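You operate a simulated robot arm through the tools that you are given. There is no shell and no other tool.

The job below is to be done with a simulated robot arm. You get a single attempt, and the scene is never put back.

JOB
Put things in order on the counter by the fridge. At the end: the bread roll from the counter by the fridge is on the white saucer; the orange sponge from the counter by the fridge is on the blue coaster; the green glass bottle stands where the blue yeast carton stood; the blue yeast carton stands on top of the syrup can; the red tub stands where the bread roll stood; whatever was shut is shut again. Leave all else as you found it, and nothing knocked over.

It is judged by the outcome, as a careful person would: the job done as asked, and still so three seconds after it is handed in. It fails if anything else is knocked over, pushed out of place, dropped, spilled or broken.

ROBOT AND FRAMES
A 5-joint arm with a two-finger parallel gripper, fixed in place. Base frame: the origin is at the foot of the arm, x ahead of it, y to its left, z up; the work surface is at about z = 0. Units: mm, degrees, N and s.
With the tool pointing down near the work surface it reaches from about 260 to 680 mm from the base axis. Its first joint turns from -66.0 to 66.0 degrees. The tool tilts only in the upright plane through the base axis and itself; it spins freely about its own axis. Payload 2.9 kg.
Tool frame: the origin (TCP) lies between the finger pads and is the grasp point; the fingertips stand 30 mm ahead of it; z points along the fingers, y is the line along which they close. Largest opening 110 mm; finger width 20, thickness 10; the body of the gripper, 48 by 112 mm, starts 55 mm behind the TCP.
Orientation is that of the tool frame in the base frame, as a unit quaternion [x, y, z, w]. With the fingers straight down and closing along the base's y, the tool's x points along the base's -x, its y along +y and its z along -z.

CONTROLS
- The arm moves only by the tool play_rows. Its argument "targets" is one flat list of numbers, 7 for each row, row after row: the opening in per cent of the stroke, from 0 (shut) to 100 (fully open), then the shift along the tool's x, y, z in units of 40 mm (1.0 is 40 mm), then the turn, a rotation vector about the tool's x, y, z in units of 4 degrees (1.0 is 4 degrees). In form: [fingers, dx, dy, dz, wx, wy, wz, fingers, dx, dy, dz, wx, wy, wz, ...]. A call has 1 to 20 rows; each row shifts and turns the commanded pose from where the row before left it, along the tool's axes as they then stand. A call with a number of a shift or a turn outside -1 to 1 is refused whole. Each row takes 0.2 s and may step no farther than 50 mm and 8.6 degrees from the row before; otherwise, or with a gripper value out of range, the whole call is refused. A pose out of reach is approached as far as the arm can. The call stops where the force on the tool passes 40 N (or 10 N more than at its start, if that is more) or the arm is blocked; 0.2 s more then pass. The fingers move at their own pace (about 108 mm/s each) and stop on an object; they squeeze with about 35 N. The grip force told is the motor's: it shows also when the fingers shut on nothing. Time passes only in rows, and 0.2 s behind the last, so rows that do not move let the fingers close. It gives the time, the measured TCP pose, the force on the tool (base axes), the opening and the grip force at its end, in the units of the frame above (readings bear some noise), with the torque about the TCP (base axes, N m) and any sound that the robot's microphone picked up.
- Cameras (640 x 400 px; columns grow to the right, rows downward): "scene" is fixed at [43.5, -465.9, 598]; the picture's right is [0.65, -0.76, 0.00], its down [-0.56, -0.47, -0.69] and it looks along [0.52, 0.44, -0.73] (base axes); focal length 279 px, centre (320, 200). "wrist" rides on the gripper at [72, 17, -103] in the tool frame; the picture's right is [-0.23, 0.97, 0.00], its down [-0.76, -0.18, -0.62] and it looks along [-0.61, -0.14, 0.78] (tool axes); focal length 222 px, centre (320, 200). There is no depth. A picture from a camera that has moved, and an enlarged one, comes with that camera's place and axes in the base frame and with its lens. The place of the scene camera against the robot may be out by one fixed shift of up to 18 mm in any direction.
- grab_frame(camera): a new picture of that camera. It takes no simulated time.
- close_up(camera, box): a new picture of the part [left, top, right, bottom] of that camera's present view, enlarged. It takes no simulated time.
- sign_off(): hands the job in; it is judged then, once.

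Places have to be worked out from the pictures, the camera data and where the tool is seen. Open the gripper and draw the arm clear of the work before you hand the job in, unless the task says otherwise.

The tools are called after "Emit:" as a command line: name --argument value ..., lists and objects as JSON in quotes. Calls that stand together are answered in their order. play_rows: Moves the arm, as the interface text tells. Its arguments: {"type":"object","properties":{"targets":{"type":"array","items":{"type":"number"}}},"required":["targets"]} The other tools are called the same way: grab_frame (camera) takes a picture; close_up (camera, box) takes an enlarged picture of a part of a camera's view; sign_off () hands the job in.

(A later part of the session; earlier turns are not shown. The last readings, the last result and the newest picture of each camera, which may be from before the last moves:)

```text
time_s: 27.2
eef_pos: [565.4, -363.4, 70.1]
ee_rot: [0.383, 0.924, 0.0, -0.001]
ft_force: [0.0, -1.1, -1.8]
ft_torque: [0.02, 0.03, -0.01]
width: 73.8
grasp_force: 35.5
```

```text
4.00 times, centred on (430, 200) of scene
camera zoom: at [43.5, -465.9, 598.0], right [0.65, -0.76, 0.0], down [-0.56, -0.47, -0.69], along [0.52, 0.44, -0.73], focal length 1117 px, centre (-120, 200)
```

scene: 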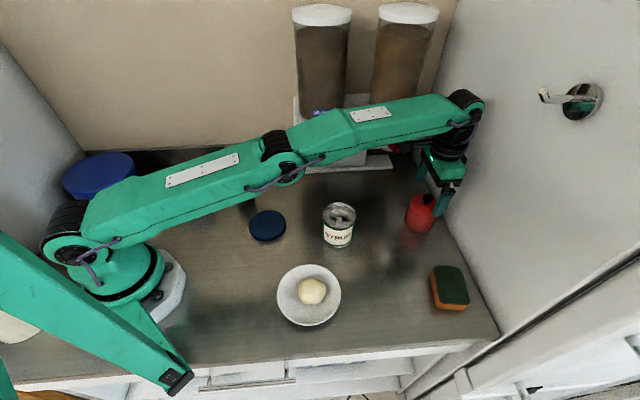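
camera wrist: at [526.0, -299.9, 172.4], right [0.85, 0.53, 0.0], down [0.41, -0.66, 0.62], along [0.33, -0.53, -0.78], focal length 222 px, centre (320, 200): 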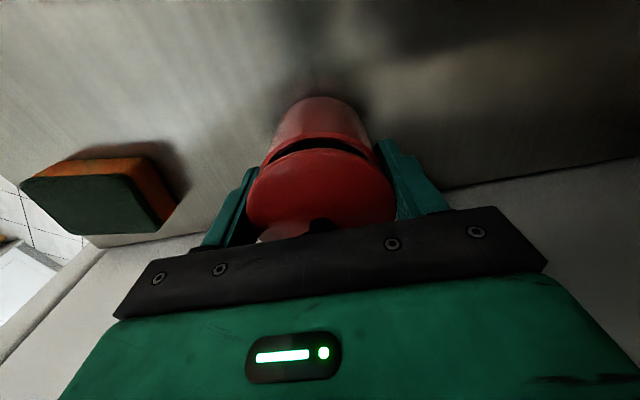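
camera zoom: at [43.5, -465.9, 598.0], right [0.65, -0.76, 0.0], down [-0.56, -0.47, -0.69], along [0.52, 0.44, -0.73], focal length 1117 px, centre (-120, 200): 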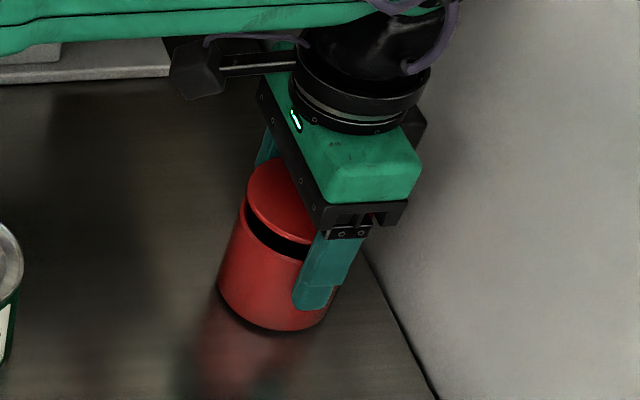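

Important: the pads grip the lid's rim and lift only the lid — the tub body stays put. I'll look closely at the lid's depth, then seat it again.

Emit:
close_up --camera "wrist" --box '[220, 80, 420, 250]'

Emit:
close_up --camera "scene" --box '[405, 180, 455, 240]'

```text
2.35 times, centred on (320, 165) of wrist
camera zoom: at [526.0, -299.9, 172.4], right [0.85, 0.53, 0.0], down [0.41, -0.66, 0.62], along [0.33, -0.53, -0.78], focal length 523 px, centre (320, 282)
```

zoom: 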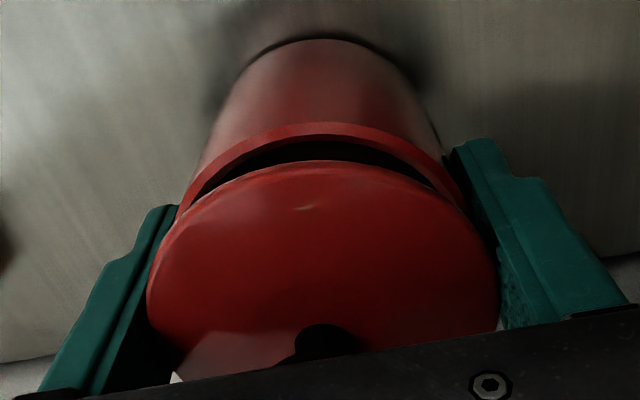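

```text
6.67 times, centred on (430, 210) of scene
camera zoom: at [43.5, -465.9, 598.0], right [0.65, -0.76, 0.0], down [-0.56, -0.47, -0.69], along [0.52, 0.44, -0.73], focal length 1862 px, centre (-413, 133)
```

zoom: 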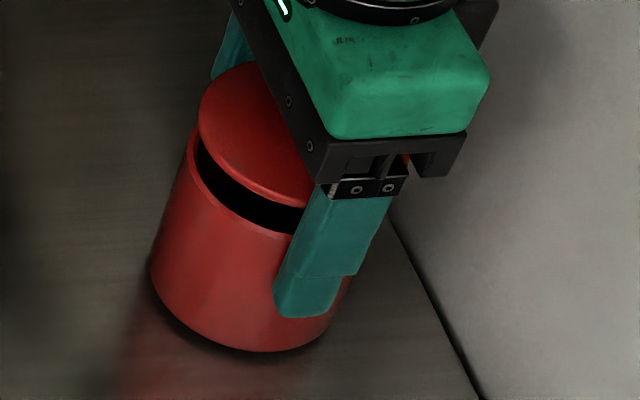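

The lid is a thin disc just wider than the body. I'll lower it exactly 18 mm back into place and release gently, listening for the snap.

Emit:
play_rows --targets '[65, 0, 0, 0.2, 0, 0, 0, 65, 0, 0, 0.15, 0, 0, 0, 65, 0, 0, 0.06, 0, 0, 0, 65, 0, 0, 0.03, 0, 0, 0, 65, 0, 0, 0, 0, 0, 0]'

Emit:
close_up --camera "wrist" --box '[220, 80, 420, 250]'

Emit:
close_up --camera "scene" --box '[405, 180, 455, 240]'

```text
time_s: 28.4
eef_pos: [567.8, -364.2, 51.4]
ee_rot: [0.383, 0.924, 0.001, -0.001]
ft_force: [-0.9, -1.0, -0.6]
ft_torque: [-0.03, 0.05, -0.02]
width: 73.5
grasp_force: 34.9
```

```text
2.35 times, centred on (320, 165) of wrist
camera zoom: at [527.6, -299.8, 155.3], right [0.85, 0.53, 0.0], down [0.41, -0.66, 0.62], along [0.33, -0.53, -0.78], focal length 523 px, centre (320, 282)
```

zoom: 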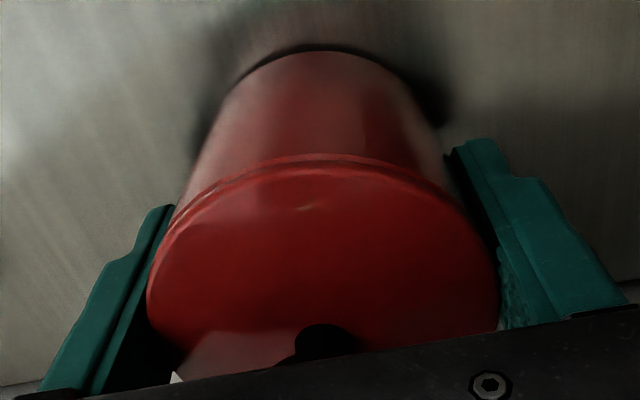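

```text
6.67 times, centred on (430, 210) of scene
camera zoom: at [43.5, -465.9, 598.0], right [0.65, -0.76, 0.0], down [-0.56, -0.47, -0.69], along [0.52, 0.44, -0.73], focal length 1862 px, centre (-413, 133)
```

zoom: 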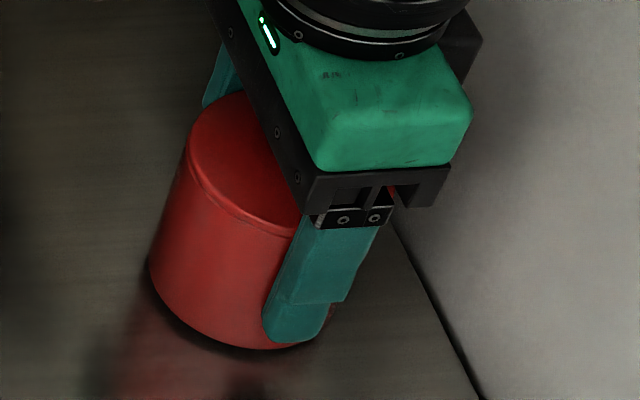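

The lid is almost seated with a faint groove left. I'll lower another 1 mm and then release.

Emit:
play_rows --targets '[65, 0, 0, 0.03, 0, 0, 0, 65, 0, 0, 0, 0, 0, 0]'

Emit:
close_up --camera "wrist" --box '[220, 80, 420, 250]'

```text
time_s: 29.0
eef_pos: [567.5, -364.7, 51.3]
ee_rot: [0.383, 0.924, 0.0, 0.001]
ft_force: [1.3, 2.2, 4.0]
ft_torque: [0.01, 0.02, -0.05]
width: 73.4
grasp_force: 34.8
```

```text
2.35 times, centred on (320, 165) of wrist
camera zoom: at [527.8, -300.2, 154.3], right [0.85, 0.53, 0.0], down [0.41, -0.66, 0.62], along [0.33, -0.53, -0.78], focal length 523 px, centre (320, 282)
```

zoom: 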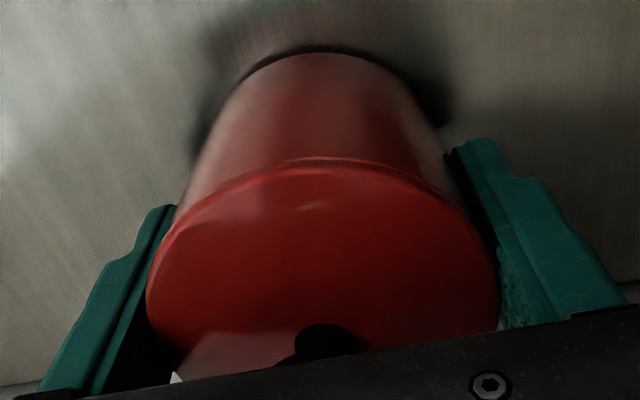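

Seated, with 4 N of contact. I'll release the lid and back straight up.

Emit:
play_rows --targets '[70, 0, 0, 0, 0, 0, 0, 75, 0, 0, 0, 0, 0, 0, 80, 0, 0, 0, 0, 0, 0]'

Emit:
close_up --camera "wrist" --box '[220, 80, 420, 250]'

```text
time_s: 29.8
eef_pos: [567.1, -363.4, 51.8]
ee_rot: [0.382, 0.924, 0.0, 0.0]
ft_force: [-0.1, 0.5, -0.2]
ft_torque: [0.01, -0.01, 0.02]
width: 87.8
grasp_force: 0.0
heard: snap
```

```text
2.35 times, centred on (320, 165) of wrist
camera zoom: at [527.5, -300.6, 153.9], right [0.85, 0.53, 0.0], down [0.41, -0.66, 0.62], along [0.33, -0.53, -0.78], focal length 523 px, centre (320, 282)
```

zoom: 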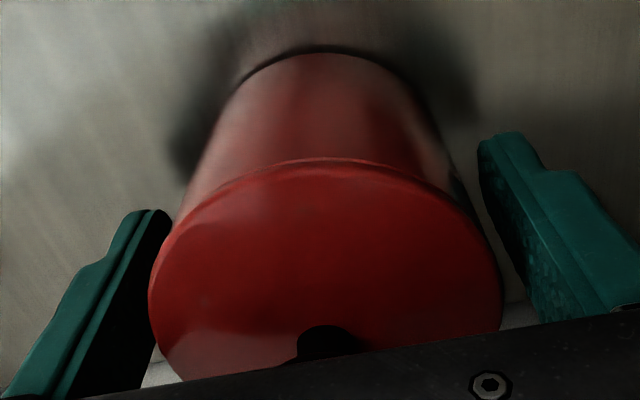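

The lid snapped shut again on release. So the body must be held below the lid: I'll approach with the tool tilted 45° outward, so the fingers cross the body low down. First I rise, draw inward, and spin the tool so the camera is on top.

Emit:
play_rows --targets '[90, 0, 0, -0.4, 0, 0, 0, 95, 0, 0, -0.8, 0, 0, 0, 95, 0, 0, -0.8, 0, 0, 0, 95, 0.7, -0.15, -0.375, 0, 0, 0, 95, 0.7, -0.15, -0.375, 0, 0, 0, 95, 0.7, -0.15, -0.375, 0, 0, 0, 95, 0.7, -0.15, -0.375, 0, 0, 0, 95, 0, 0, 0, 0, 0, 0]'

Emit:
grab_frame --camera "wrist"

Emit:
close_up --camera "scene" --box '[380, 160, 480, 245]'

```text
time_s: 31.6
eef_pos: [471.6, -302.7, 190.9]
ee_rot: [0.382, 0.924, -0.001, 0.001]
ft_force: [1.0, 0.4, -1.0]
ft_torque: [0.01, 0.01, -0.02]
width: 104.3
grasp_force: 0.1
```

```text
taken
camera wrist: at [432.1, -239.0, 293.9], right [0.85, 0.53, 0.0], down [0.41, -0.66, 0.62], along [0.33, -0.53, -0.78], focal length 222 px, centre (320, 200)
```

wrist: 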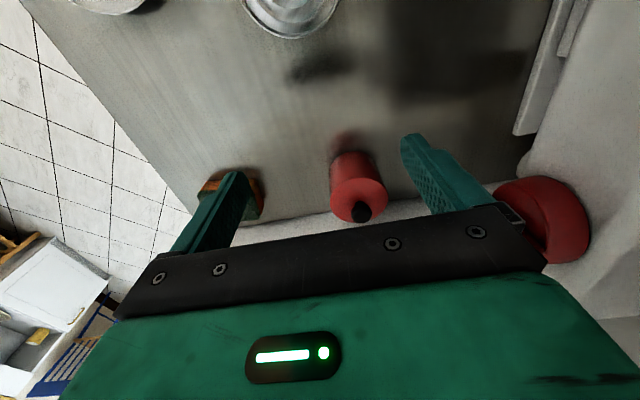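

```text
4.71 times, centred on (430, 202) of scene
camera zoom: at [43.5, -465.9, 598.0], right [0.65, -0.76, 0.0], down [-0.56, -0.47, -0.69], along [0.52, 0.44, -0.73], focal length 1314 px, centre (-198, 188)
```

zoom: 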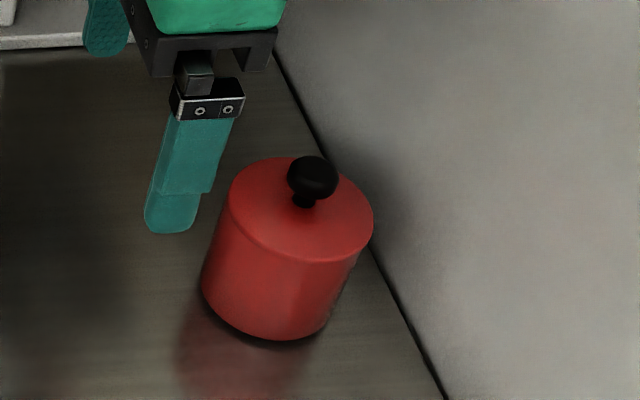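

Tub and lid look right again. Now I spin the tool by 192° (away from the dispenser side) so the camera will end up above when tilted.

Emit:
play_rows --targets '[95, 0, 0, 0, 0, 0, -1, 95, 0, 0, 0, 0, 0, -1, 95, 0, 0, 0, 0, 0, -1, 95, 0, 0, 0, 0, 0, -1, 95, 0, 0, 0, 0, 0, -1, 95, 0, 0, 0, 0, 0, -1, 95, 0, 0, 0, 0, 0, -1, 95, 0, 0, 0, 0, 0, -1, 95, 0, 0, 0, 0, 0, -1, 95, 0, 0, 0, 0, 0, -1, 95, 0, 0, 0, 0, 0, -1, 95, 0, 0, 0, 0, 0, -1, 95, 0, 0, 0, 0, 0, -1, 95, 0, 0, 0, 0, 0, -1, 95, 0, 0, 0, 0, 0, -1, 95, 0, 0, 0, 0, 0, -1, 95, 0, 0, 0, 0, 0, -1, 95, 0, 0, 0, 0, 0, -1, 95, 0, 0, 0, 0, 0, -1, 95, 0, 0, 0, 0, 0, -1]'

Emit:
play_rows --targets '[95, 0, 0, 0, 0, 0, -1, 95, 0, 0, 0, 0, 0, -1, 95, 0, 0, 0, 0, 0, -1, 95, 0, 0, 0, 0, 0, -1, 95, 0, 0, 0, 0, 0, -1, 95, 0, 0, 0, 0, 0, -1, 95, 0, 0, 0, 0, 0, -1, 95, 0, 0, 0, 0, 0, -1, 95, 0, 0, 0, 0, 0, -1, 95, 0, 0, 0, 0, 0, -1, 95, 0, 0, 0, 0, 0, -1, 95, 0, 0, 0, 0, 0, -1, 95, 0, 0, 0, 0, 0, -1, 95, 0, 0, 0, 0, 0, -1, 95, 0, 0, 0, 0, 0, -1, 95, 0, 0, 0, 0, 0, -1, 95, 0, 0, 0, 0, 0, -1, 95, 0, 0, 0, 0, 0, -1, 95, 0, 0, 0, 0, 0, -1, 95, 0, 0, 0, 0, 0, -1]'

Emit:
play_rows --targets '[95, 0, 0, 0, 0, 0, -1, 95, 0, 0, 0, 0, 0, -1, 95, 0, 0, 0, 0, 0, -1, 95, 0, 0, 0, 0, 0, -1, 95, 0, 0, 0, 0, 0, -1, 95, 0, 0, 0, 0, 0, -1, 95, 0, 0, 0, 0, 0, -1, 95, 0, 0, 0, 0, 0, -1, 95, 0, 0, 0, 0, 0, 0]'

Emit:
grab_frame --camera "wrist"

Emit:
grab_frame --camera "scene"

```text
time_s: 35.8
eef_pos: [470.1, -301.2, 189.5]
ee_rot: [-0.301, 0.954, 0.0, 0.0]
ft_force: [-0.7, -0.3, -0.7]
ft_torque: [0.03, -0.02, 0.02]
width: 104.7
grasp_force: 0.1
```

```text
time_s: 40.0
eef_pos: [470.7, -301.3, 190.3]
ee_rot: [0.844, -0.536, 0.0, 0.0]
ft_force: [0.3, 0.0, 0.0]
ft_torque: [0.02, -0.02, 0.01]
width: 104.4
grasp_force: 0.0
```

```text
time_s: 42.0
eef_pos: [481.6, -280.9, 192.6]
ee_rot: [0.946, -0.324, -0.001, 0.0]
ft_force: [-0.3, 0.3, 0.1]
ft_torque: [-0.01, -0.01, 0.01]
width: 104.5
grasp_force: 0.2
out of reach, approached as far as the arm can: row 7, 8
```

```text
taken
camera wrist: at [528.8, -339.6, 294.9], right [-0.78, -0.63, 0.0], down [-0.49, 0.61, 0.62], along [-0.39, 0.48, -0.78], focal length 222 px, centre (320, 200)
```

wrist: 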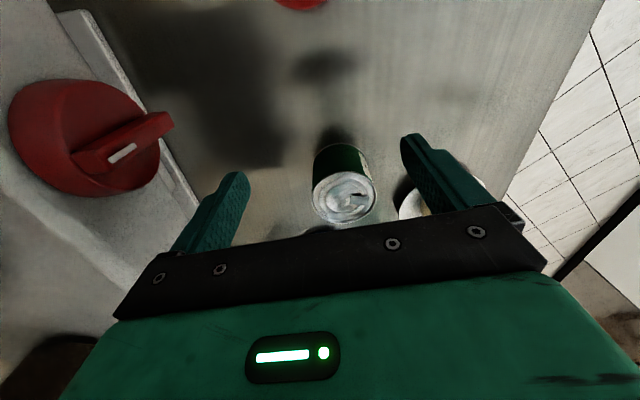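

```text
taken
```

scene: 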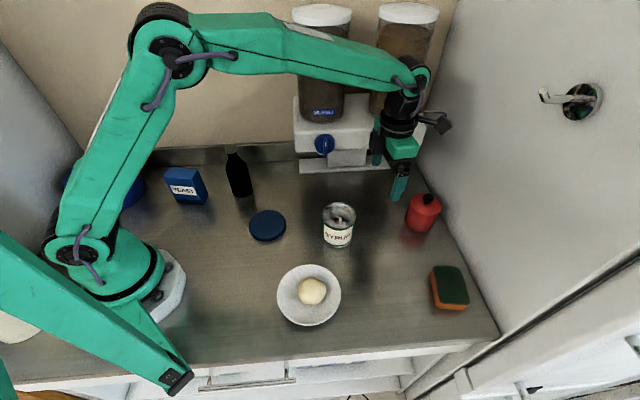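

The spin has a joint limit near there, and the arm drifted toward the dispenser (no contact). I'll unwind the spin; instead I'll use the camera-inward side with a 35° tilt, which also keeps the fingers off the lid.

Emit:
play_rows --targets '[95, 0, 0, 0, 0, 0, 1, 95, 0, 0, 0, 0, 0, 1, 95, 0, 0, 0, 0, 0, 1, 95, 0, 0, 0, 0, 0, 1, 95, 0, 0, 0, 0, 0, 0]'

```text
time_s: 43.2
eef_pos: [481.7, -283.8, 190.5]
ee_rot: [0.891, -0.454, 0.001, 0.001]
ft_force: [-0.8, -1.0, 0.0]
ft_torque: [0.02, 0.01, -0.05]
width: 104.6
grasp_force: 0.1
```

Unwinding works. I'll step away from the dispenser and keep unwinding toward the inward-camera orientation.

Emit:
play_rows --targets '[95, 0.23, 0.54, 0, 0, 0, 0, 95, 0, 0, 0, 0, 0, 1, 95, 0, 0, 0, 0, 0, 1, 95, 0, 0, 0, 0, 0, 1, 95, 0, 0, 0, 0, 0, 1, 95, 0, 0, 0, 0, 0, 1, 95, 0, 0, 0, 0, 0, 1, 95, 0, 0, 0, 0, 0, 1, 95, 0, 0, 0, 0, 0, 1, 95, 0, 0, 0, 0, 0, 1, 95, 0, 0, 0, 0, 0, 1, 95, 0, 0, 0, 0, 0, 1, 95, 0, 0, 0, 0, 0, 1, 95, 0, 0, 0, 0, 0, 1, 95, 0, 0, 0, 0, 0, 1, 95, 0, 0, 0, 0, 0, 1, 95, 0, 0, 0, 0, 0, 1, 95, 0, 0, 0, 0, 0, 1, 95, 0, 0, 0, 0, 0, 1, 95, 0, 0, 0, 0, 0, 1]'

Emit:
play_rows --targets '[95, 0, 0, 0, 0, 0, 1, 95, 0, 0, 0, 0, 0, 1, 95, 0, 0, 0, 0, 0, 1, 95, 0, 0, 0, 0, 0, 1, 95, 0, 0, 0, 0, 0, 1, 95, 0, 0, 0, 0, 0, 1, 95, 0, 0, 0, 0, 0, 1, 95, 0, 0, 0, 0, 0, 1, 95, 0, 0, 0, 0, 0, 1, 95, 0, 0, 0, 0, 0, 1, 95, 0, 0, 0, 0, 0, 1, 95, 0, 0, 0, 0, 0, 1, 95, 0, 0, 0, 0, 0, 1, 95, 0, 0, 0, 0, 0, 1, 95, 0, 0, 0, 0, 0, 1, 95, 0, 0, 0, 0, 0, 1, 95, 0, 0, 0, 0, 0, 1, 95, 0, 0, 0, 0, 0, 1, 95, 0, 0, 0, 0, 0, 1, 95, 0, 0, 0, 0, 0, 1]'

Emit:
play_rows --targets '[95, 0, 0, 0, 0, 0, 0.7, 95, 0, 0, 0, 0, 0, 0]'

Emit:
grab_frame --camera "wrist"

```text
time_s: 47.4
eef_pos: [469.9, -301.5, 191.7]
ee_rot: [-0.423, 0.906, 0.0, 0.0]
ft_force: [0.6, 0.2, 0.7]
ft_torque: [0.01, 0.01, -0.02]
width: 104.7
grasp_force: 0.0
```

```text
time_s: 51.6
eef_pos: [469.5, -304.7, 190.6]
ee_rot: [0.259, 0.966, 0.0, 0.0]
ft_force: [0.5, -0.2, 0.6]
ft_torque: [-0.01, -0.01, -0.01]
width: 104.6
grasp_force: 0.0
```

```text
time_s: 52.2
eef_pos: [469.2, -301.3, 192.0]
ee_rot: [0.283, 0.959, 0.0, 0.0]
ft_force: [0.0, -0.3, 0.4]
ft_torque: [0.04, 0.02, -0.01]
width: 104.2
grasp_force: 0.0
```

```text
taken
camera wrist: at [418.5, -248.7, 293.9], right [0.72, 0.7, 0.0], down [0.54, -0.56, 0.62], along [0.43, -0.45, -0.78], focal length 222 px, centre (320, 200)
```

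wrist: 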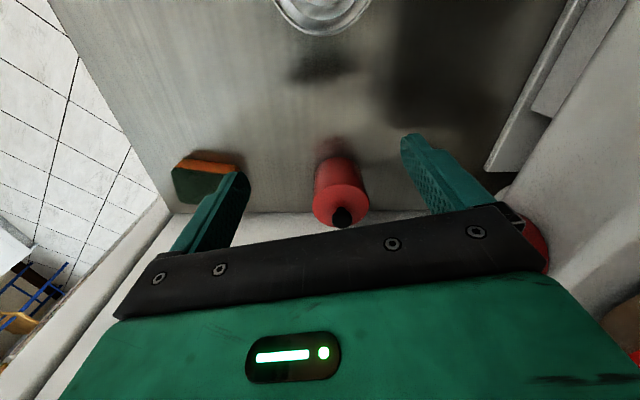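

Orientation is now radial (x axis at 147°) and the TCP is on the tub's radial line. I'll tilt the tool 35° outward here, up high, and check.

Emit:
play_rows --targets '[95, 0, 0, 0, 0, -0.972, 0, 95, 0, 0, 0, 0, -0.972, 0, 95, 0, 0, 0, 0, -0.972, 0, 95, 0, 0, 0, 0, -0.972, 0, 95, 0, 0, 0, 0, -0.972, 0, 95, 0, 0, 0, 0, -0.972, 0, 95, 0, 0, 0, 0, -0.972, 0, 95, 0, 0, 0, 0, -0.972, 0, 95, 0, 0, 0, 0, -0.972, 0, 95, 0, 0, 0, 0, 0, 0]'

Emit:
grab_frame --camera "wrist"

Emit:
grab_frame --camera "scene"

```text
time_s: 54.4
eef_pos: [471.2, -302.4, 191.2]
ee_rot: [0.269, 0.915, -0.085, 0.29]
ft_force: [0.2, -0.2, -0.2]
ft_torque: [-0.04, -0.04, -0.01]
width: 104.9
grasp_force: 0.1
```

```text
taken
camera wrist: at [379.9, -223.1, 234.0], right [0.68, 0.72, 0.13], down [0.13, -0.29, 0.95], along [0.72, -0.63, -0.29], focal length 222 px, centre (320, 200)
```

wrist: 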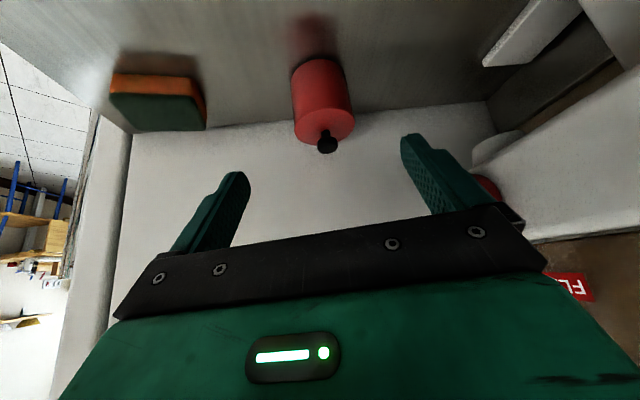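

```text
taken
```

scene: 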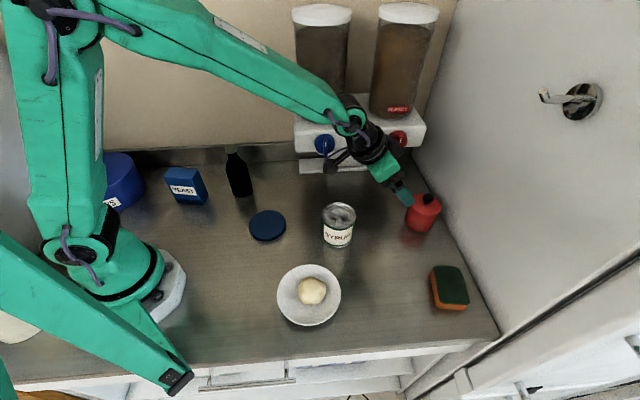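

The tub sits where expected, laterally within about 1 mm of the tool plane. I'll advance 100 mm along the tool axis to the pre-grasp point.

Emit:
play_rows --targets '[95, 0, 0, 0.625, 0, 0, 0, 95, 0, 0, 0.625, 0, 0, 0, 95, 0, 0, 0.625, 0, 0, 0, 95, 0, 0, 0.625, 0, 0, 0, 95, 0, 0, 0, 0, 0, 0]'

Emit:
grab_frame --camera "wrist"

Emit:
close_up --camera "scene" --box '[320, 90, 480, 260]'

```text
time_s: 55.6
eef_pos: [520.5, -332.7, 110.1]
ee_rot: [0.268, 0.915, -0.084, 0.289]
ft_force: [-0.6, 0.2, 0.6]
ft_torque: [0.0, 0.01, -0.02]
width: 104.6
grasp_force: 0.0
```

```text
taken
camera wrist: at [429.0, -253.5, 153.2], right [0.68, 0.72, 0.13], down [0.13, -0.29, 0.95], along [0.72, -0.63, -0.29], focal length 222 px, centre (320, 200)
```

wrist: 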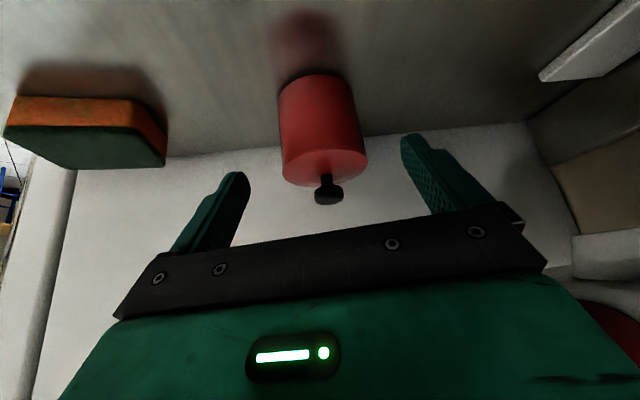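

```text
2.35 times, centred on (400, 175) of scene
camera zoom: at [43.5, -465.9, 598.0], right [0.65, -0.76, 0.0], down [-0.56, -0.47, -0.69], along [0.52, 0.44, -0.73], focal length 657 px, centre (132, 259)
```

zoom: 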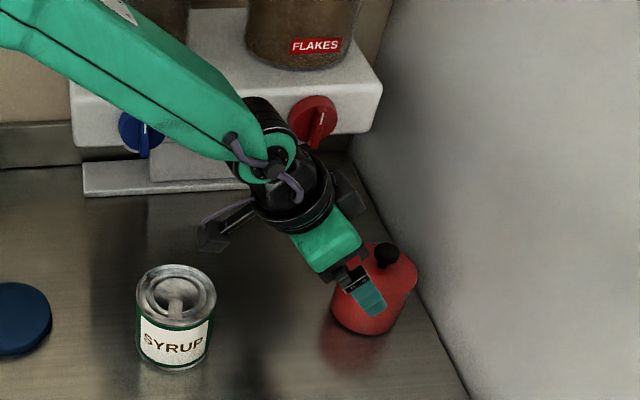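

The tub is well centred ahead. I'll zoom to read its lid line and body before going in.

Emit:
close_up --camera "wrist" --box '[250, 60, 400, 220]'

```text
2.50 times, centred on (325, 140) of wrist
camera zoom: at [429.0, -253.5, 153.2], right [0.68, 0.72, 0.13], down [0.13, -0.29, 0.95], along [0.72, -0.63, -0.29], focal length 555 px, centre (308, 350)
```

zoom: 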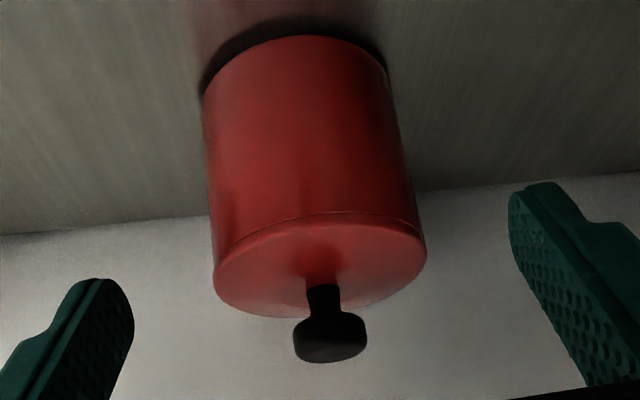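

The lid is only a thin cap on a body of nearly the same width; the tilted fingers will clear it. I'll advance the last 91 mm, slowing at the end.

Emit:
play_rows --targets '[95, 0.02, -0.04, 0.55, 0, 0, 0, 95, 0.02, 0, 0.55, 0, 0, 0, 95, 0, 0, 0.55, 0, 0, 0, 95, 0, 0, 0.35, 0, 0, 0, 95, 0, 0, 0.2, 0, 0, 0, 95, 0, 0, 0.08, 0, 0, 0, 95, 0, 0, 0, 0, 0, 0]'

Emit:
grab_frame --camera "wrist"

Emit:
close_up --camera "scene" --box '[360, 120, 480, 250]'

```text
time_s: 57.2
eef_pos: [560.8, -362.4, 33.3]
ee_rot: [0.269, 0.915, -0.085, 0.288]
ft_force: [0.4, -0.2, 0.0]
ft_torque: [0.03, 0.0, 0.0]
width: 104.6
grasp_force: 0.2
```

```text
taken
camera wrist: at [470.1, -282.7, 76.4], right [0.68, 0.72, 0.13], down [0.13, -0.29, 0.95], along [0.72, -0.63, -0.29], focal length 222 px, centre (320, 200)
```

wrist: 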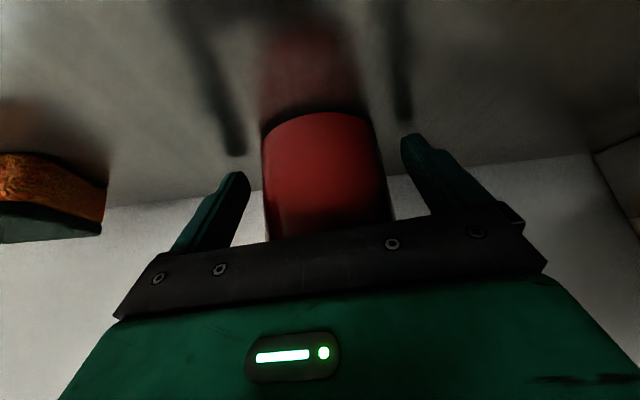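

```text
3.08 times, centred on (420, 185) of scene
camera zoom: at [43.5, -465.9, 598.0], right [0.65, -0.76, 0.0], down [-0.56, -0.47, -0.69], along [0.52, 0.44, -0.73], focal length 859 px, centre (12, 246)
```

zoom: 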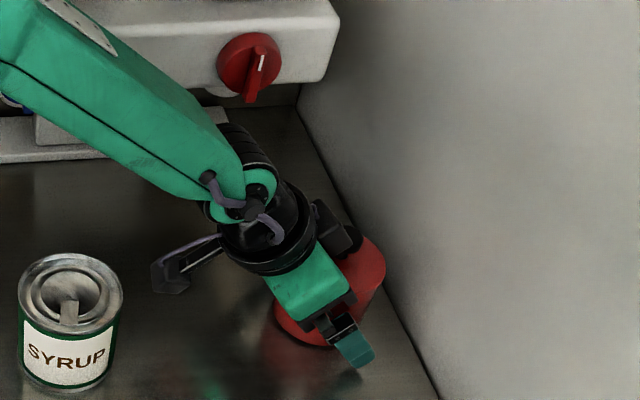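

In position with no contact. I'll close on the body and listen for a snap.

Emit:
play_rows --targets '[75, 0, 0, 0, 0, 0, 0, 68, 0, 0, 0, 0, 0, 0, 64, 0, 0, 0, 0, 0, 0, 60, 0, 0, 0, 0, 0, 0, 60, 0, 0, 0, 0, 0, 0]'

Emit:
grab_frame --camera "wrist"

Emit:
close_up --camera "scene" --box '[360, 120, 480, 250]'

```text
time_s: 58.4
eef_pos: [560.9, -362.4, 34.2]
ee_rot: [0.269, 0.915, -0.086, 0.289]
ft_force: [0.2, 0.7, -0.3]
ft_torque: [-0.05, -0.1, 0.05]
width: 73.0
grasp_force: 35.1
```

```text
taken
camera wrist: at [470.0, -282.5, 76.5], right [0.68, 0.72, 0.13], down [0.13, -0.29, 0.95], along [0.72, -0.63, -0.29], focal length 222 px, centre (320, 200)
```

wrist: 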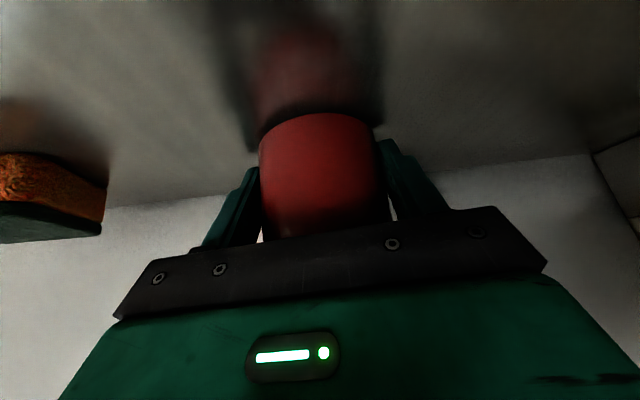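

```text
3.08 times, centred on (420, 185) of scene
camera zoom: at [43.5, -465.9, 598.0], right [0.65, -0.76, 0.0], down [-0.56, -0.47, -0.69], along [0.52, 0.44, -0.73], focal length 859 px, centre (12, 246)
```

zoom: 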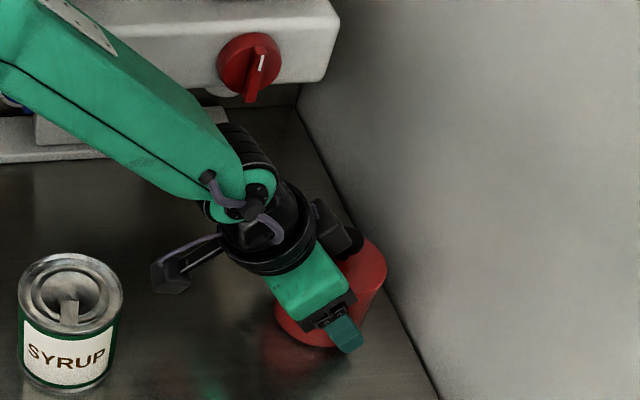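

Gripped at 73 mm with no snap. I'll lift straight up 20 mm and check that body and lid come together.

Emit:
play_rows --targets '[58, -0.07, 0, -0.1, 0, 0, 0, 58, -0.1, 0, -0.143, 0, 0, 0, 58, -0.12, 0, -0.167, 0, 0, 0, 58, 0, 0, 0, 0, 0, 0]'

Emit:
close_up --camera "scene" --box '[360, 120, 480, 250]'

Emit:
grab_frame --camera "wrist"

```text
time_s: 59.4
eef_pos: [559.0, -361.8, 53.5]
ee_rot: [0.268, 0.915, -0.086, 0.288]
ft_force: [-0.1, -0.8, -3.7]
ft_torque: [0.03, 0.01, 0.0]
width: 73.1
grasp_force: 35.1
```

```text
3.08 times, centred on (420, 185) of scene
camera zoom: at [43.5, -466.0, 597.9], right [0.65, -0.76, 0.0], down [-0.56, -0.47, -0.69], along [0.52, 0.44, -0.73], focal length 859 px, centre (12, 246)
```

zoom: 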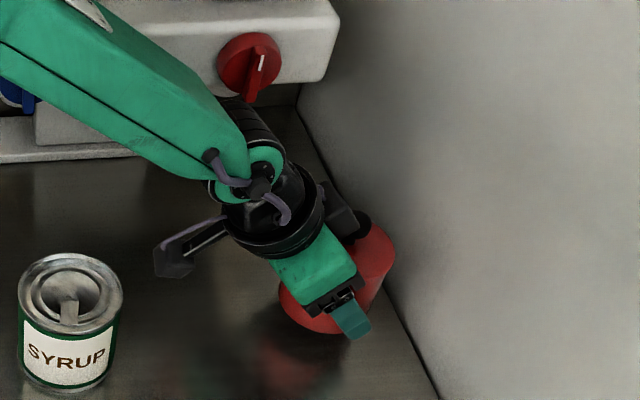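

```text
taken
camera wrist: at [469.3, -282.9, 95.8], right [0.68, 0.72, 0.13], down [0.13, -0.29, 0.95], along [0.72, -0.63, -0.29], focal length 222 px, centre (320, 200)
```

wrist: 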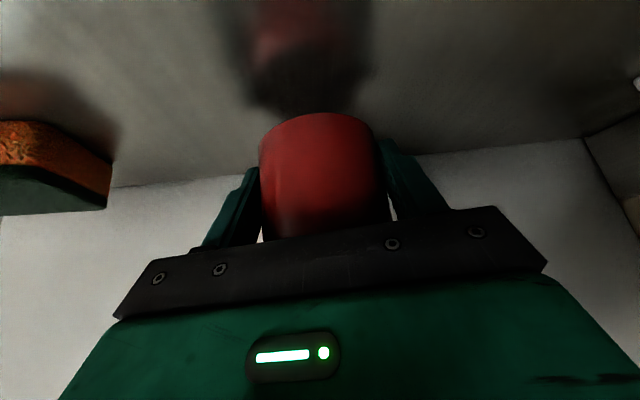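

The whole tub with its lid is held (about 3.7 N). I'll raise it 105 mm more, then swing inward around to the old roll spot at (309.5, -422), keeping the tool plane radial.

Emit:
play_rows --targets '[58, -0.35, 0, -0.5, 0, 0, 0, 58, -0.5, 0, -0.717, 0, 0, 0, 58, -0.5, 0, -0.717, 0, 0, 0, 58, -0.15, 0, -0.22, 0, 0, 0, 58, 0, 0, 0, 0, 0, 0]'

Emit:
grab_frame --camera "scene"

```text
time_s: 60.6
eef_pos: [558.8, -361.8, 156.3]
ee_rot: [0.269, 0.915, -0.086, 0.288]
ft_force: [0.6, 0.4, -3.8]
ft_torque: [0.03, 0.02, 0.0]
width: 73.4
grasp_force: 35.5
```

```text
taken
```

scene: 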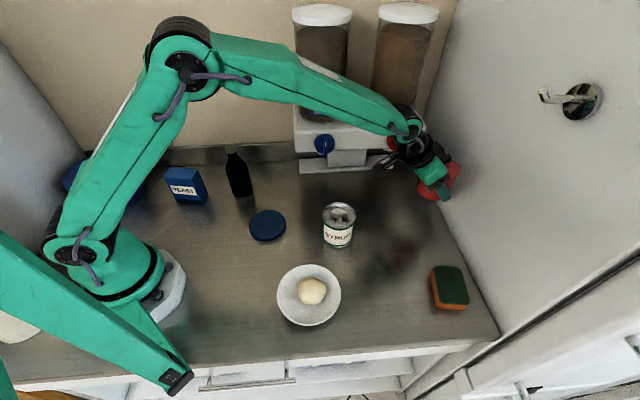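

The tub is held level at height. Now the swing inward and round.

Emit:
play_rows --targets '[58, 0.462, -0.841, -0.324, 0.428, 0, 0.611, 58, 0.462, -0.813, -0.324, 0.428, 0, 0.611, 58, 0.461, -0.784, -0.323, 0.428, 0, 0.611, 58, 0.46, -0.756, -0.323, 0.428, 0, 0.611, 58, 0.46, -0.728, -0.322, 0.428, 0, 0.611, 58, 0.459, -0.7, -0.322, 0.428, 0, 0.611, 58, 0.457, -0.672, -0.32, 0.428, 0, 0.611, 58, 0, 0, 0, 0, 0, 0]'

Emit:
grab_frame --camera "wrist"

Emit:
grab_frame --camera "scene"

```text
time_s: 62.4
eef_pos: [301.8, -415.3, 158.6]
ee_rot: [0.431, 0.851, -0.138, 0.267]
ft_force: [0.9, -0.1, -4.1]
ft_torque: [0.03, 0.03, 0.02]
width: 73.2
grasp_force: 34.9
```

```text
taken
camera wrist: at [244.4, -309.7, 200.8], right [0.9, 0.43, 0.13], down [0.02, -0.32, 0.95], along [0.44, -0.85, -0.29], focal length 222 px, centre (320, 200)
```

wrist: 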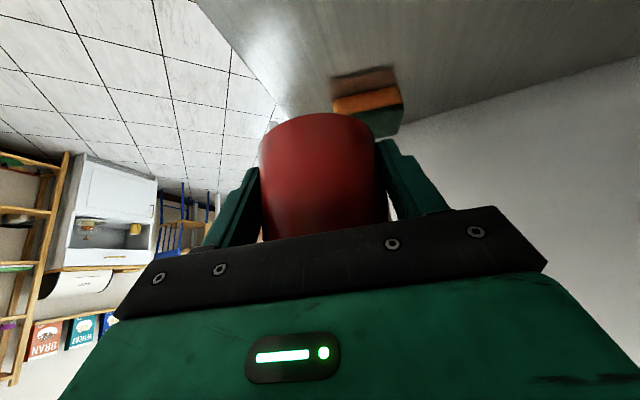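

```text
taken
```

scene: 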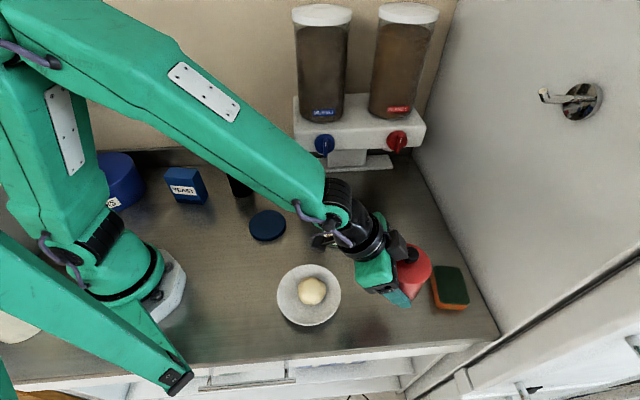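

The tub hangs about 3 mm short of the target. I'll correct that and lower to about 6 mm above the counter, watching the camera's clearance over the roll.

Emit:
play_rows --targets '[58, 0.29, 0.065, 0.516, 0, 0, 0, 58, 0.339, 0, 0.483, 0, 0, 0, 58, 0.339, 0, 0.483, 0, 0, 0, 58, 0.339, 0, 0.483, 0, 0, 0, 58, 0.22, 0, 0.31, 0, 0, 0, 58, 0.12, 0, 0.173, 0, 0, 0, 58, 0, 0, 0, 0, 0, 0]'

Emit:
grab_frame --camera "wrist"

Emit:
close_up --camera "scene" --box '[270, 200, 480, 340]'

```text
time_s: 64.0
eef_pos: [307.5, -416.6, 40.6]
ee_rot: [0.431, 0.851, -0.136, 0.268]
ft_force: [0.7, 0.7, -4.0]
ft_torque: [0.05, 0.0, 0.0]
width: 73.0
grasp_force: 35.2
```

```text
taken
camera wrist: at [250.5, -310.1, 83.2], right [0.89, 0.43, 0.13], down [0.01, -0.32, 0.95], along [0.45, -0.85, -0.29], focal length 222 px, centre (320, 200)
```

wrist: 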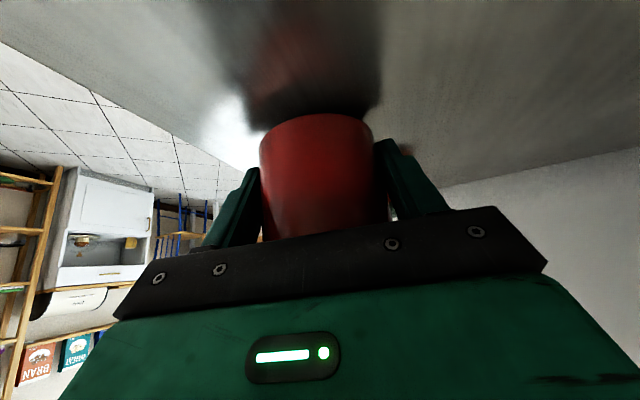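

```text
2.86 times, centred on (375, 270) of scene
camera zoom: at [43.5, -466.0, 597.9], right [0.65, -0.76, 0.0], down [-0.56, -0.47, -0.69], along [0.52, 0.44, -0.73], focal length 798 px, centre (163, 0)
```

zoom: 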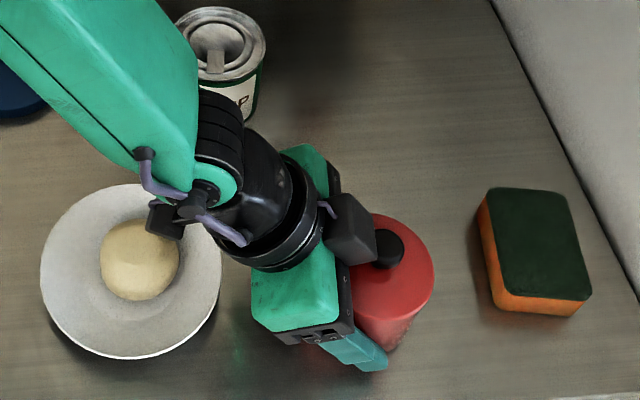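

The tub is about 2.5 mm beyond target by both cameras; I'll pull in that much and lower gently to contact.

Emit:
play_rows --targets '[58, 0.049, -0.018, -0.034, 0, 0, 0, 58, 0.03, 0, 0.041, 0, 0, 0, 58, 0.03, 0, 0.041, 0, 0, 0, 58, 0, 0, 0, 0, 0, 0]'

```text
time_s: 65.0
eef_pos: [306.0, -414.0, 36.9]
ee_rot: [0.43, 0.851, -0.135, 0.268]
ft_force: [0.4, 0.2, -3.8]
ft_torque: [0.03, 0.04, 0.02]
width: 72.9
grasp_force: 34.5
```

Emit:
play_rows --targets '[58, 0.022, 0, 0.031, 0, 0, 0, 58, 0.014, 0, 0.02, 0, 0, 0, 58, 0, 0, 0, 0, 0, 0]'

```text
time_s: 65.8
eef_pos: [306.1, -415.9, 35.5]
ee_rot: [0.43, 0.851, -0.136, 0.268]
ft_force: [-0.6, 0.5, -4.8]
ft_torque: [0.02, 0.03, 0.0]
width: 72.9
grasp_force: 34.6
```

Still hanging (no contact). Another 1.5 mm down.

Emit:
play_rows --targets '[58, 0.014, 0, 0.02, 0, 0, 0, 58, 0.007, 0, 0.01, 0, 0, 0, 58, 0, 0, 0, 0, 0, 0]'

```text
time_s: 66.6
eef_pos: [306.9, -415.2, 34.5]
ee_rot: [0.429, 0.851, -0.136, 0.269]
ft_force: [1.9, 5.9, 13.2]
ft_torque: [0.15, 0.39, -0.11]
width: 73.3
grasp_force: 35.2
```

The tub rests on the counter. I'll open and back out along the tool axis.

Emit:
play_rows --targets '[58, -0.004, 0, -0.006, 0, 0, 0, 72, 0, 0, 0, 0, 0, 0, 90, 0, 0, 0, 0, 0, 0, 95, 0, 0, 0, 0, 0, 0, 95, 0, 0, -0.3, 0, 0, 0, 95, 0, 0, -0.6, 0, 0, 0, 95, 0, 0, -0.9, 0, 0, 0, 95, 0, 0, -0.9, 0, 0, 0, 95, 0, 0, -0.9, 0, 0, 0, 95, 0, 0, 0, 0, 0, 0]'

Emit:
grab_frame --camera "wrist"

Emit:
grab_frame --camera "scene"

```text
time_s: 68.8
eef_pos: [256.2, -348.2, 154.4]
ee_rot: [0.43, 0.851, -0.136, 0.268]
ft_force: [0.5, -0.9, -0.2]
ft_torque: [0.01, 0.01, 0.0]
width: 104.8
grasp_force: 0.0
```

```text
taken
camera wrist: at [198.8, -242.4, 197.4], right [0.89, 0.43, 0.13], down [0.02, -0.32, 0.95], along [0.45, -0.85, -0.29], focal length 222 px, centre (320, 200)
```

wrist: 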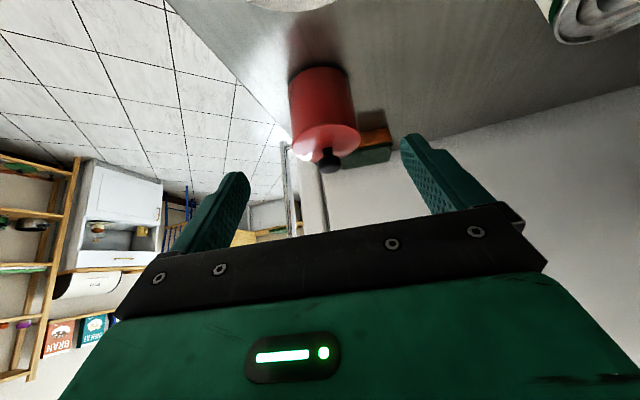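

```text
taken
```

scene: 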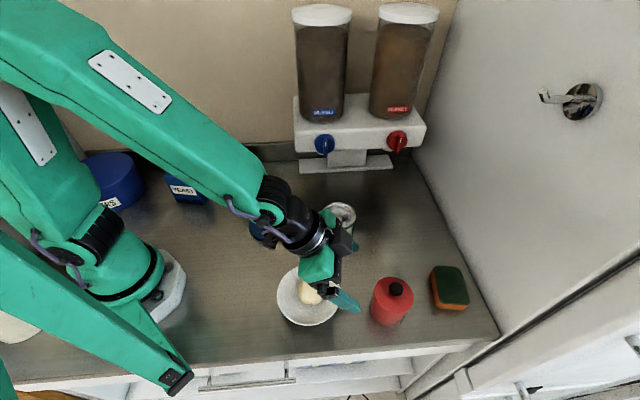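

The tub stands with its lid on, no snap heard. I'll check its place and the roll closely.

Emit:
close_up --camera "scene" --box '[270, 250, 480, 340]'

Emit:
close_up --camera "wrist" --box '[250, 40, 400, 190]'

```text
3.05 times, centred on (375, 295) of scene
camera zoom: at [43.5, -465.9, 598.0], right [0.65, -0.76, 0.0], down [-0.56, -0.47, -0.69], along [0.52, 0.44, -0.73], focal length 851 px, centre (152, -90)
```

zoom: 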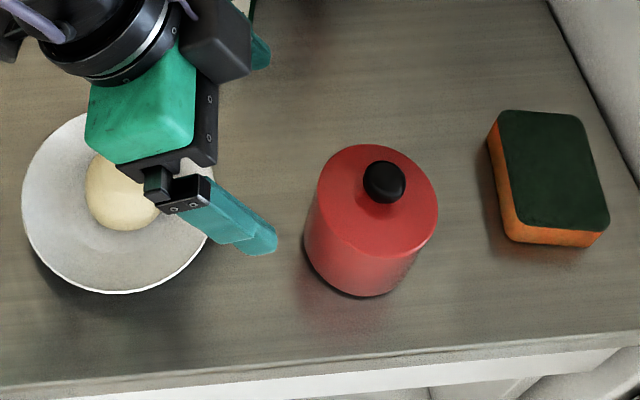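

```text
2.67 times, centred on (325, 115) of wrist
camera zoom: at [198.8, -242.4, 197.4], right [0.89, 0.43, 0.13], down [0.02, -0.32, 0.95], along [0.45, -0.85, -0.29], focal length 592 px, centre (307, 427)
```

zoom: 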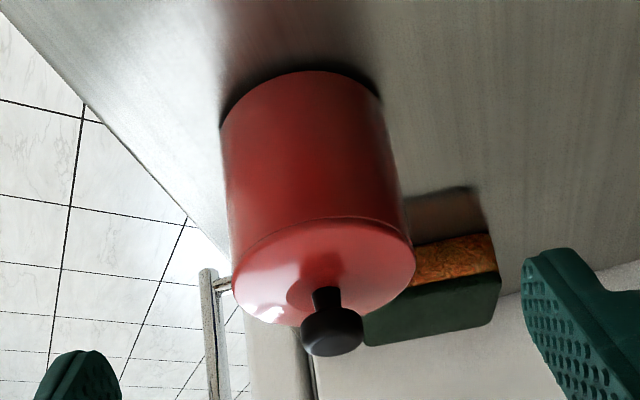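

The tub stands within about 3 mm of the roll's old spot. Next the sponge at about (430, -502): I'll untilt the tool, rise, and begin spinning so that the jaws line up with its short side.

Emit:
play_rows --targets '[95, 0, 0, 0, 0, 0.972, 0, 95, 0, 0, 0, 0, 0.972, 0, 95, 0, 0, 0, 0, 0.972, 0, 95, 0, 0, 0, 0, 0.972, 0, 95, 0, 0, 0, 0, 0.972, 0, 95, 0, 0, 0, 0, 0.972, 0, 95, 0, 0, 0, 0, 0.972, 0, 95, 0, 0, 0, 0, 0.972, 0, 95, 0, 0, 0, 0, 0.972, 0, 95, 0, 0, -0.5, 0, 0, 0, 95, 0, 0, -0.5, 0, 0, 0, 95, 0, 0, 0, 0, 0, 0]'

```text
time_s: 71.4
eef_pos: [259.7, -349.9, 192.7]
ee_rot: [0.451, 0.892, 0.0, 0.0]
ft_force: [0.4, -0.2, -0.1]
ft_torque: [-0.03, 0.01, -0.02]
width: 104.5
grasp_force: 0.0
```

Vertical again. Now spin about 91° so the jaws lie along the sponge's short axis.

Emit:
play_rows --targets '[95, 0, 0, 0, 0, 0, -1, 95, 0, 0, 0, 0, 0, -1, 95, 0, 0, 0, 0, 0, -1, 95, 0, 0, 0, 0, 0, -1, 95, 0, 0, 0, 0, 0, -1, 95, 0, 0, 0, 0, 0, -1, 95, 0, 0, 0, 0, 0, -1, 95, 0, 0, 0, 0, 0, -1, 95, 0, 0, 0, 0, 0, -1, 95, 0, 0, 0, 0, 0, -1, 95, 0, 0, 0, 0, 0, -1, 95, 0, 0, 0, 0, 0, -1, 95, 0, 0, 0, 0, 0, -1, 95, 0, 0, 0, 0, 0, -1, 95, 0, 0, 0, 0, 0, -1, 95, 0, 0, 0, 0, 0, -1, 95, 0, 0, 0, 0, 0, -1, 95, 0, 0, 0, 0, 0, -1, 95, 0, 0, 0, 0, 0, -1, 95, 0, 0, 0, 0, 0, -1]'

Emit:
play_rows --targets '[95, 0, 0, 0, 0, 0, -0.9, 95, 0, 0, 0, 0, 0, -0.9, 95, 0, 0, 0, 0, 0, -0.85, 95, 0, 0, 0, 0, 0, 0]'

```text
time_s: 75.6
eef_pos: [256.0, -349.2, 190.5]
ee_rot: [-0.229, 0.973, 0.0, 0.0]
ft_force: [-0.5, 0.7, 0.5]
ft_torque: [0.01, -0.02, -0.01]
width: 104.5
grasp_force: 0.0
```

```text
time_s: 76.6
eef_pos: [257.1, -350.2, 191.6]
ee_rot: [-0.318, 0.948, 0.0, 0.0]
ft_force: [0.1, 0.4, -0.1]
ft_torque: [0.0, 0.01, 0.03]
width: 104.7
grasp_force: 0.0
```

Jaws now lie along 127°. I'll move over the sponge and come down part way.

Emit:
play_rows --targets '[95, -0.192, -0.941, 0, 0, 0, 0, 95, -0.192, -0.941, 0, 0, 0, 0, 95, -0.192, -0.941, 0, 0, 0, 0, 95, -0.192, -0.941, 0, 0, 0, 0, 95, -0.192, -0.8, 0.6, 0, 0, 0, 95, -0.192, -0.8, 0.6, 0, 0, 0, 95, 0, -0.282, 0.3, 0, 0, 0, 95, 0, 0, 0, 0, 0, 0]'

Emit:
grab_frame --camera "wrist"

Emit:
grab_frame --camera "scene"

```text
time_s: 78.4
eef_pos: [427.9, -501.6, 128.1]
ee_rot: [-0.317, 0.948, 0.0, 0.0]
ft_force: [-0.6, 0.0, 0.0]
ft_torque: [0.01, 0.01, -0.01]
width: 104.5
grasp_force: 0.1
```

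```text
taken
camera wrist: at [360.9, -531.4, 231.9], right [-0.41, 0.91, 0.0], down [0.72, 0.32, 0.62], along [0.57, 0.25, -0.78], focal length 222 px, centre (320, 200)
```

wrist: 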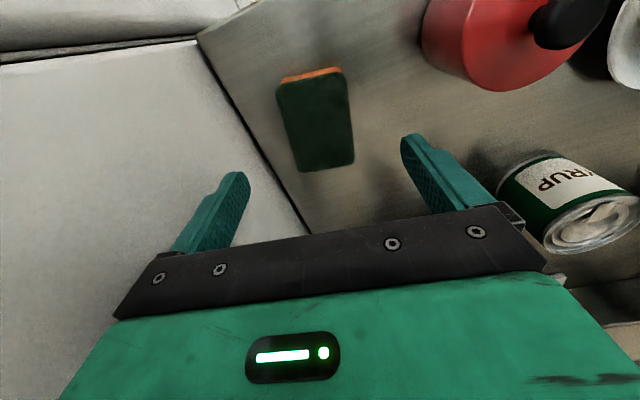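

```text
taken
```

scene: 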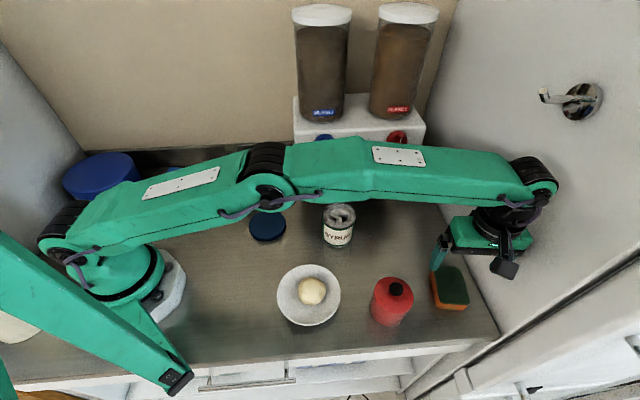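

The sponge is centred on the tool axis. I'll zoom to check its alignment with the jaws.

Emit:
close_up --camera "wrist" --box '[250, 50, 390, 190]'

```text
2.86 times, centred on (320, 120) of wrist
camera zoom: at [360.9, -531.4, 231.9], right [-0.41, 0.91, 0.0], down [0.72, 0.32, 0.62], along [0.57, 0.25, -0.78], focal length 635 px, centre (320, 429)
```

zoom: 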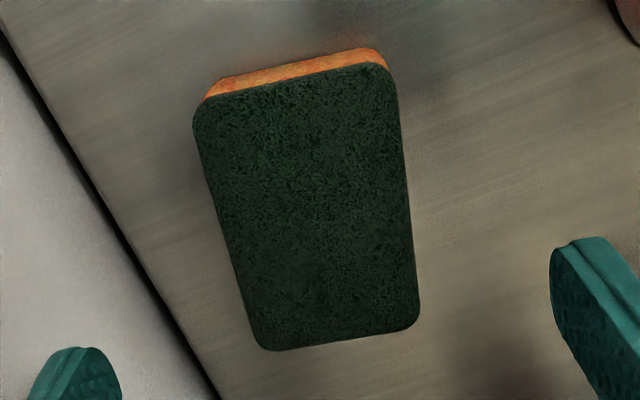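

The sponge is rotated about 2.7° from the jaws; I'll correct that, narrow the opening a bit for wall clearance, and descend.

Emit:
play_rows --targets '[80, 0, 0, 0, 0, 0, 0.67, 80, 0, 0, 0.7, 0, 0, 0, 80, 0, 0, 0.7, 0, 0, 0, 80, 0, 0, 0.5, 0, 0, 0, 80, 0, 0, 0.3, 0, 0, 0, 80, 0, 0, 0.12, 0, 0, 0, 80, 0, 0, 0, 0, 0, 0]'

Emit:
grab_frame --camera "wrist"

```text
time_s: 80.0
eef_pos: [429.9, -500.9, 38.2]
ee_rot: [-0.295, 0.956, 0.0, 0.001]
ft_force: [-0.5, -0.2, -0.7]
ft_torque: [-0.02, 0.03, 0.0]
width: 88.1
grasp_force: 0.0
```

```text
taken
camera wrist: at [359.5, -527.5, 140.8], right [-0.36, 0.93, 0.0], down [0.73, 0.28, 0.62], along [0.58, 0.23, -0.78], focal length 222 px, centre (320, 200)
```

wrist: 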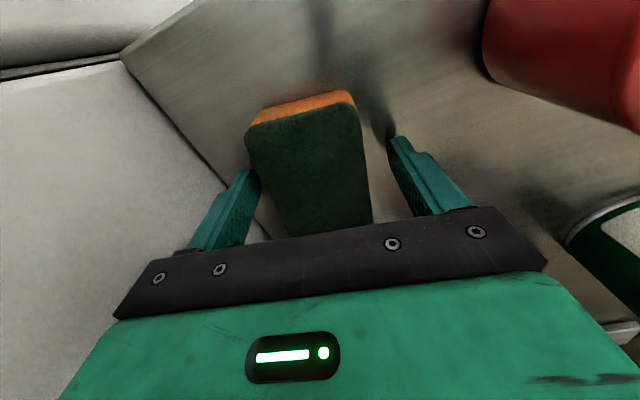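

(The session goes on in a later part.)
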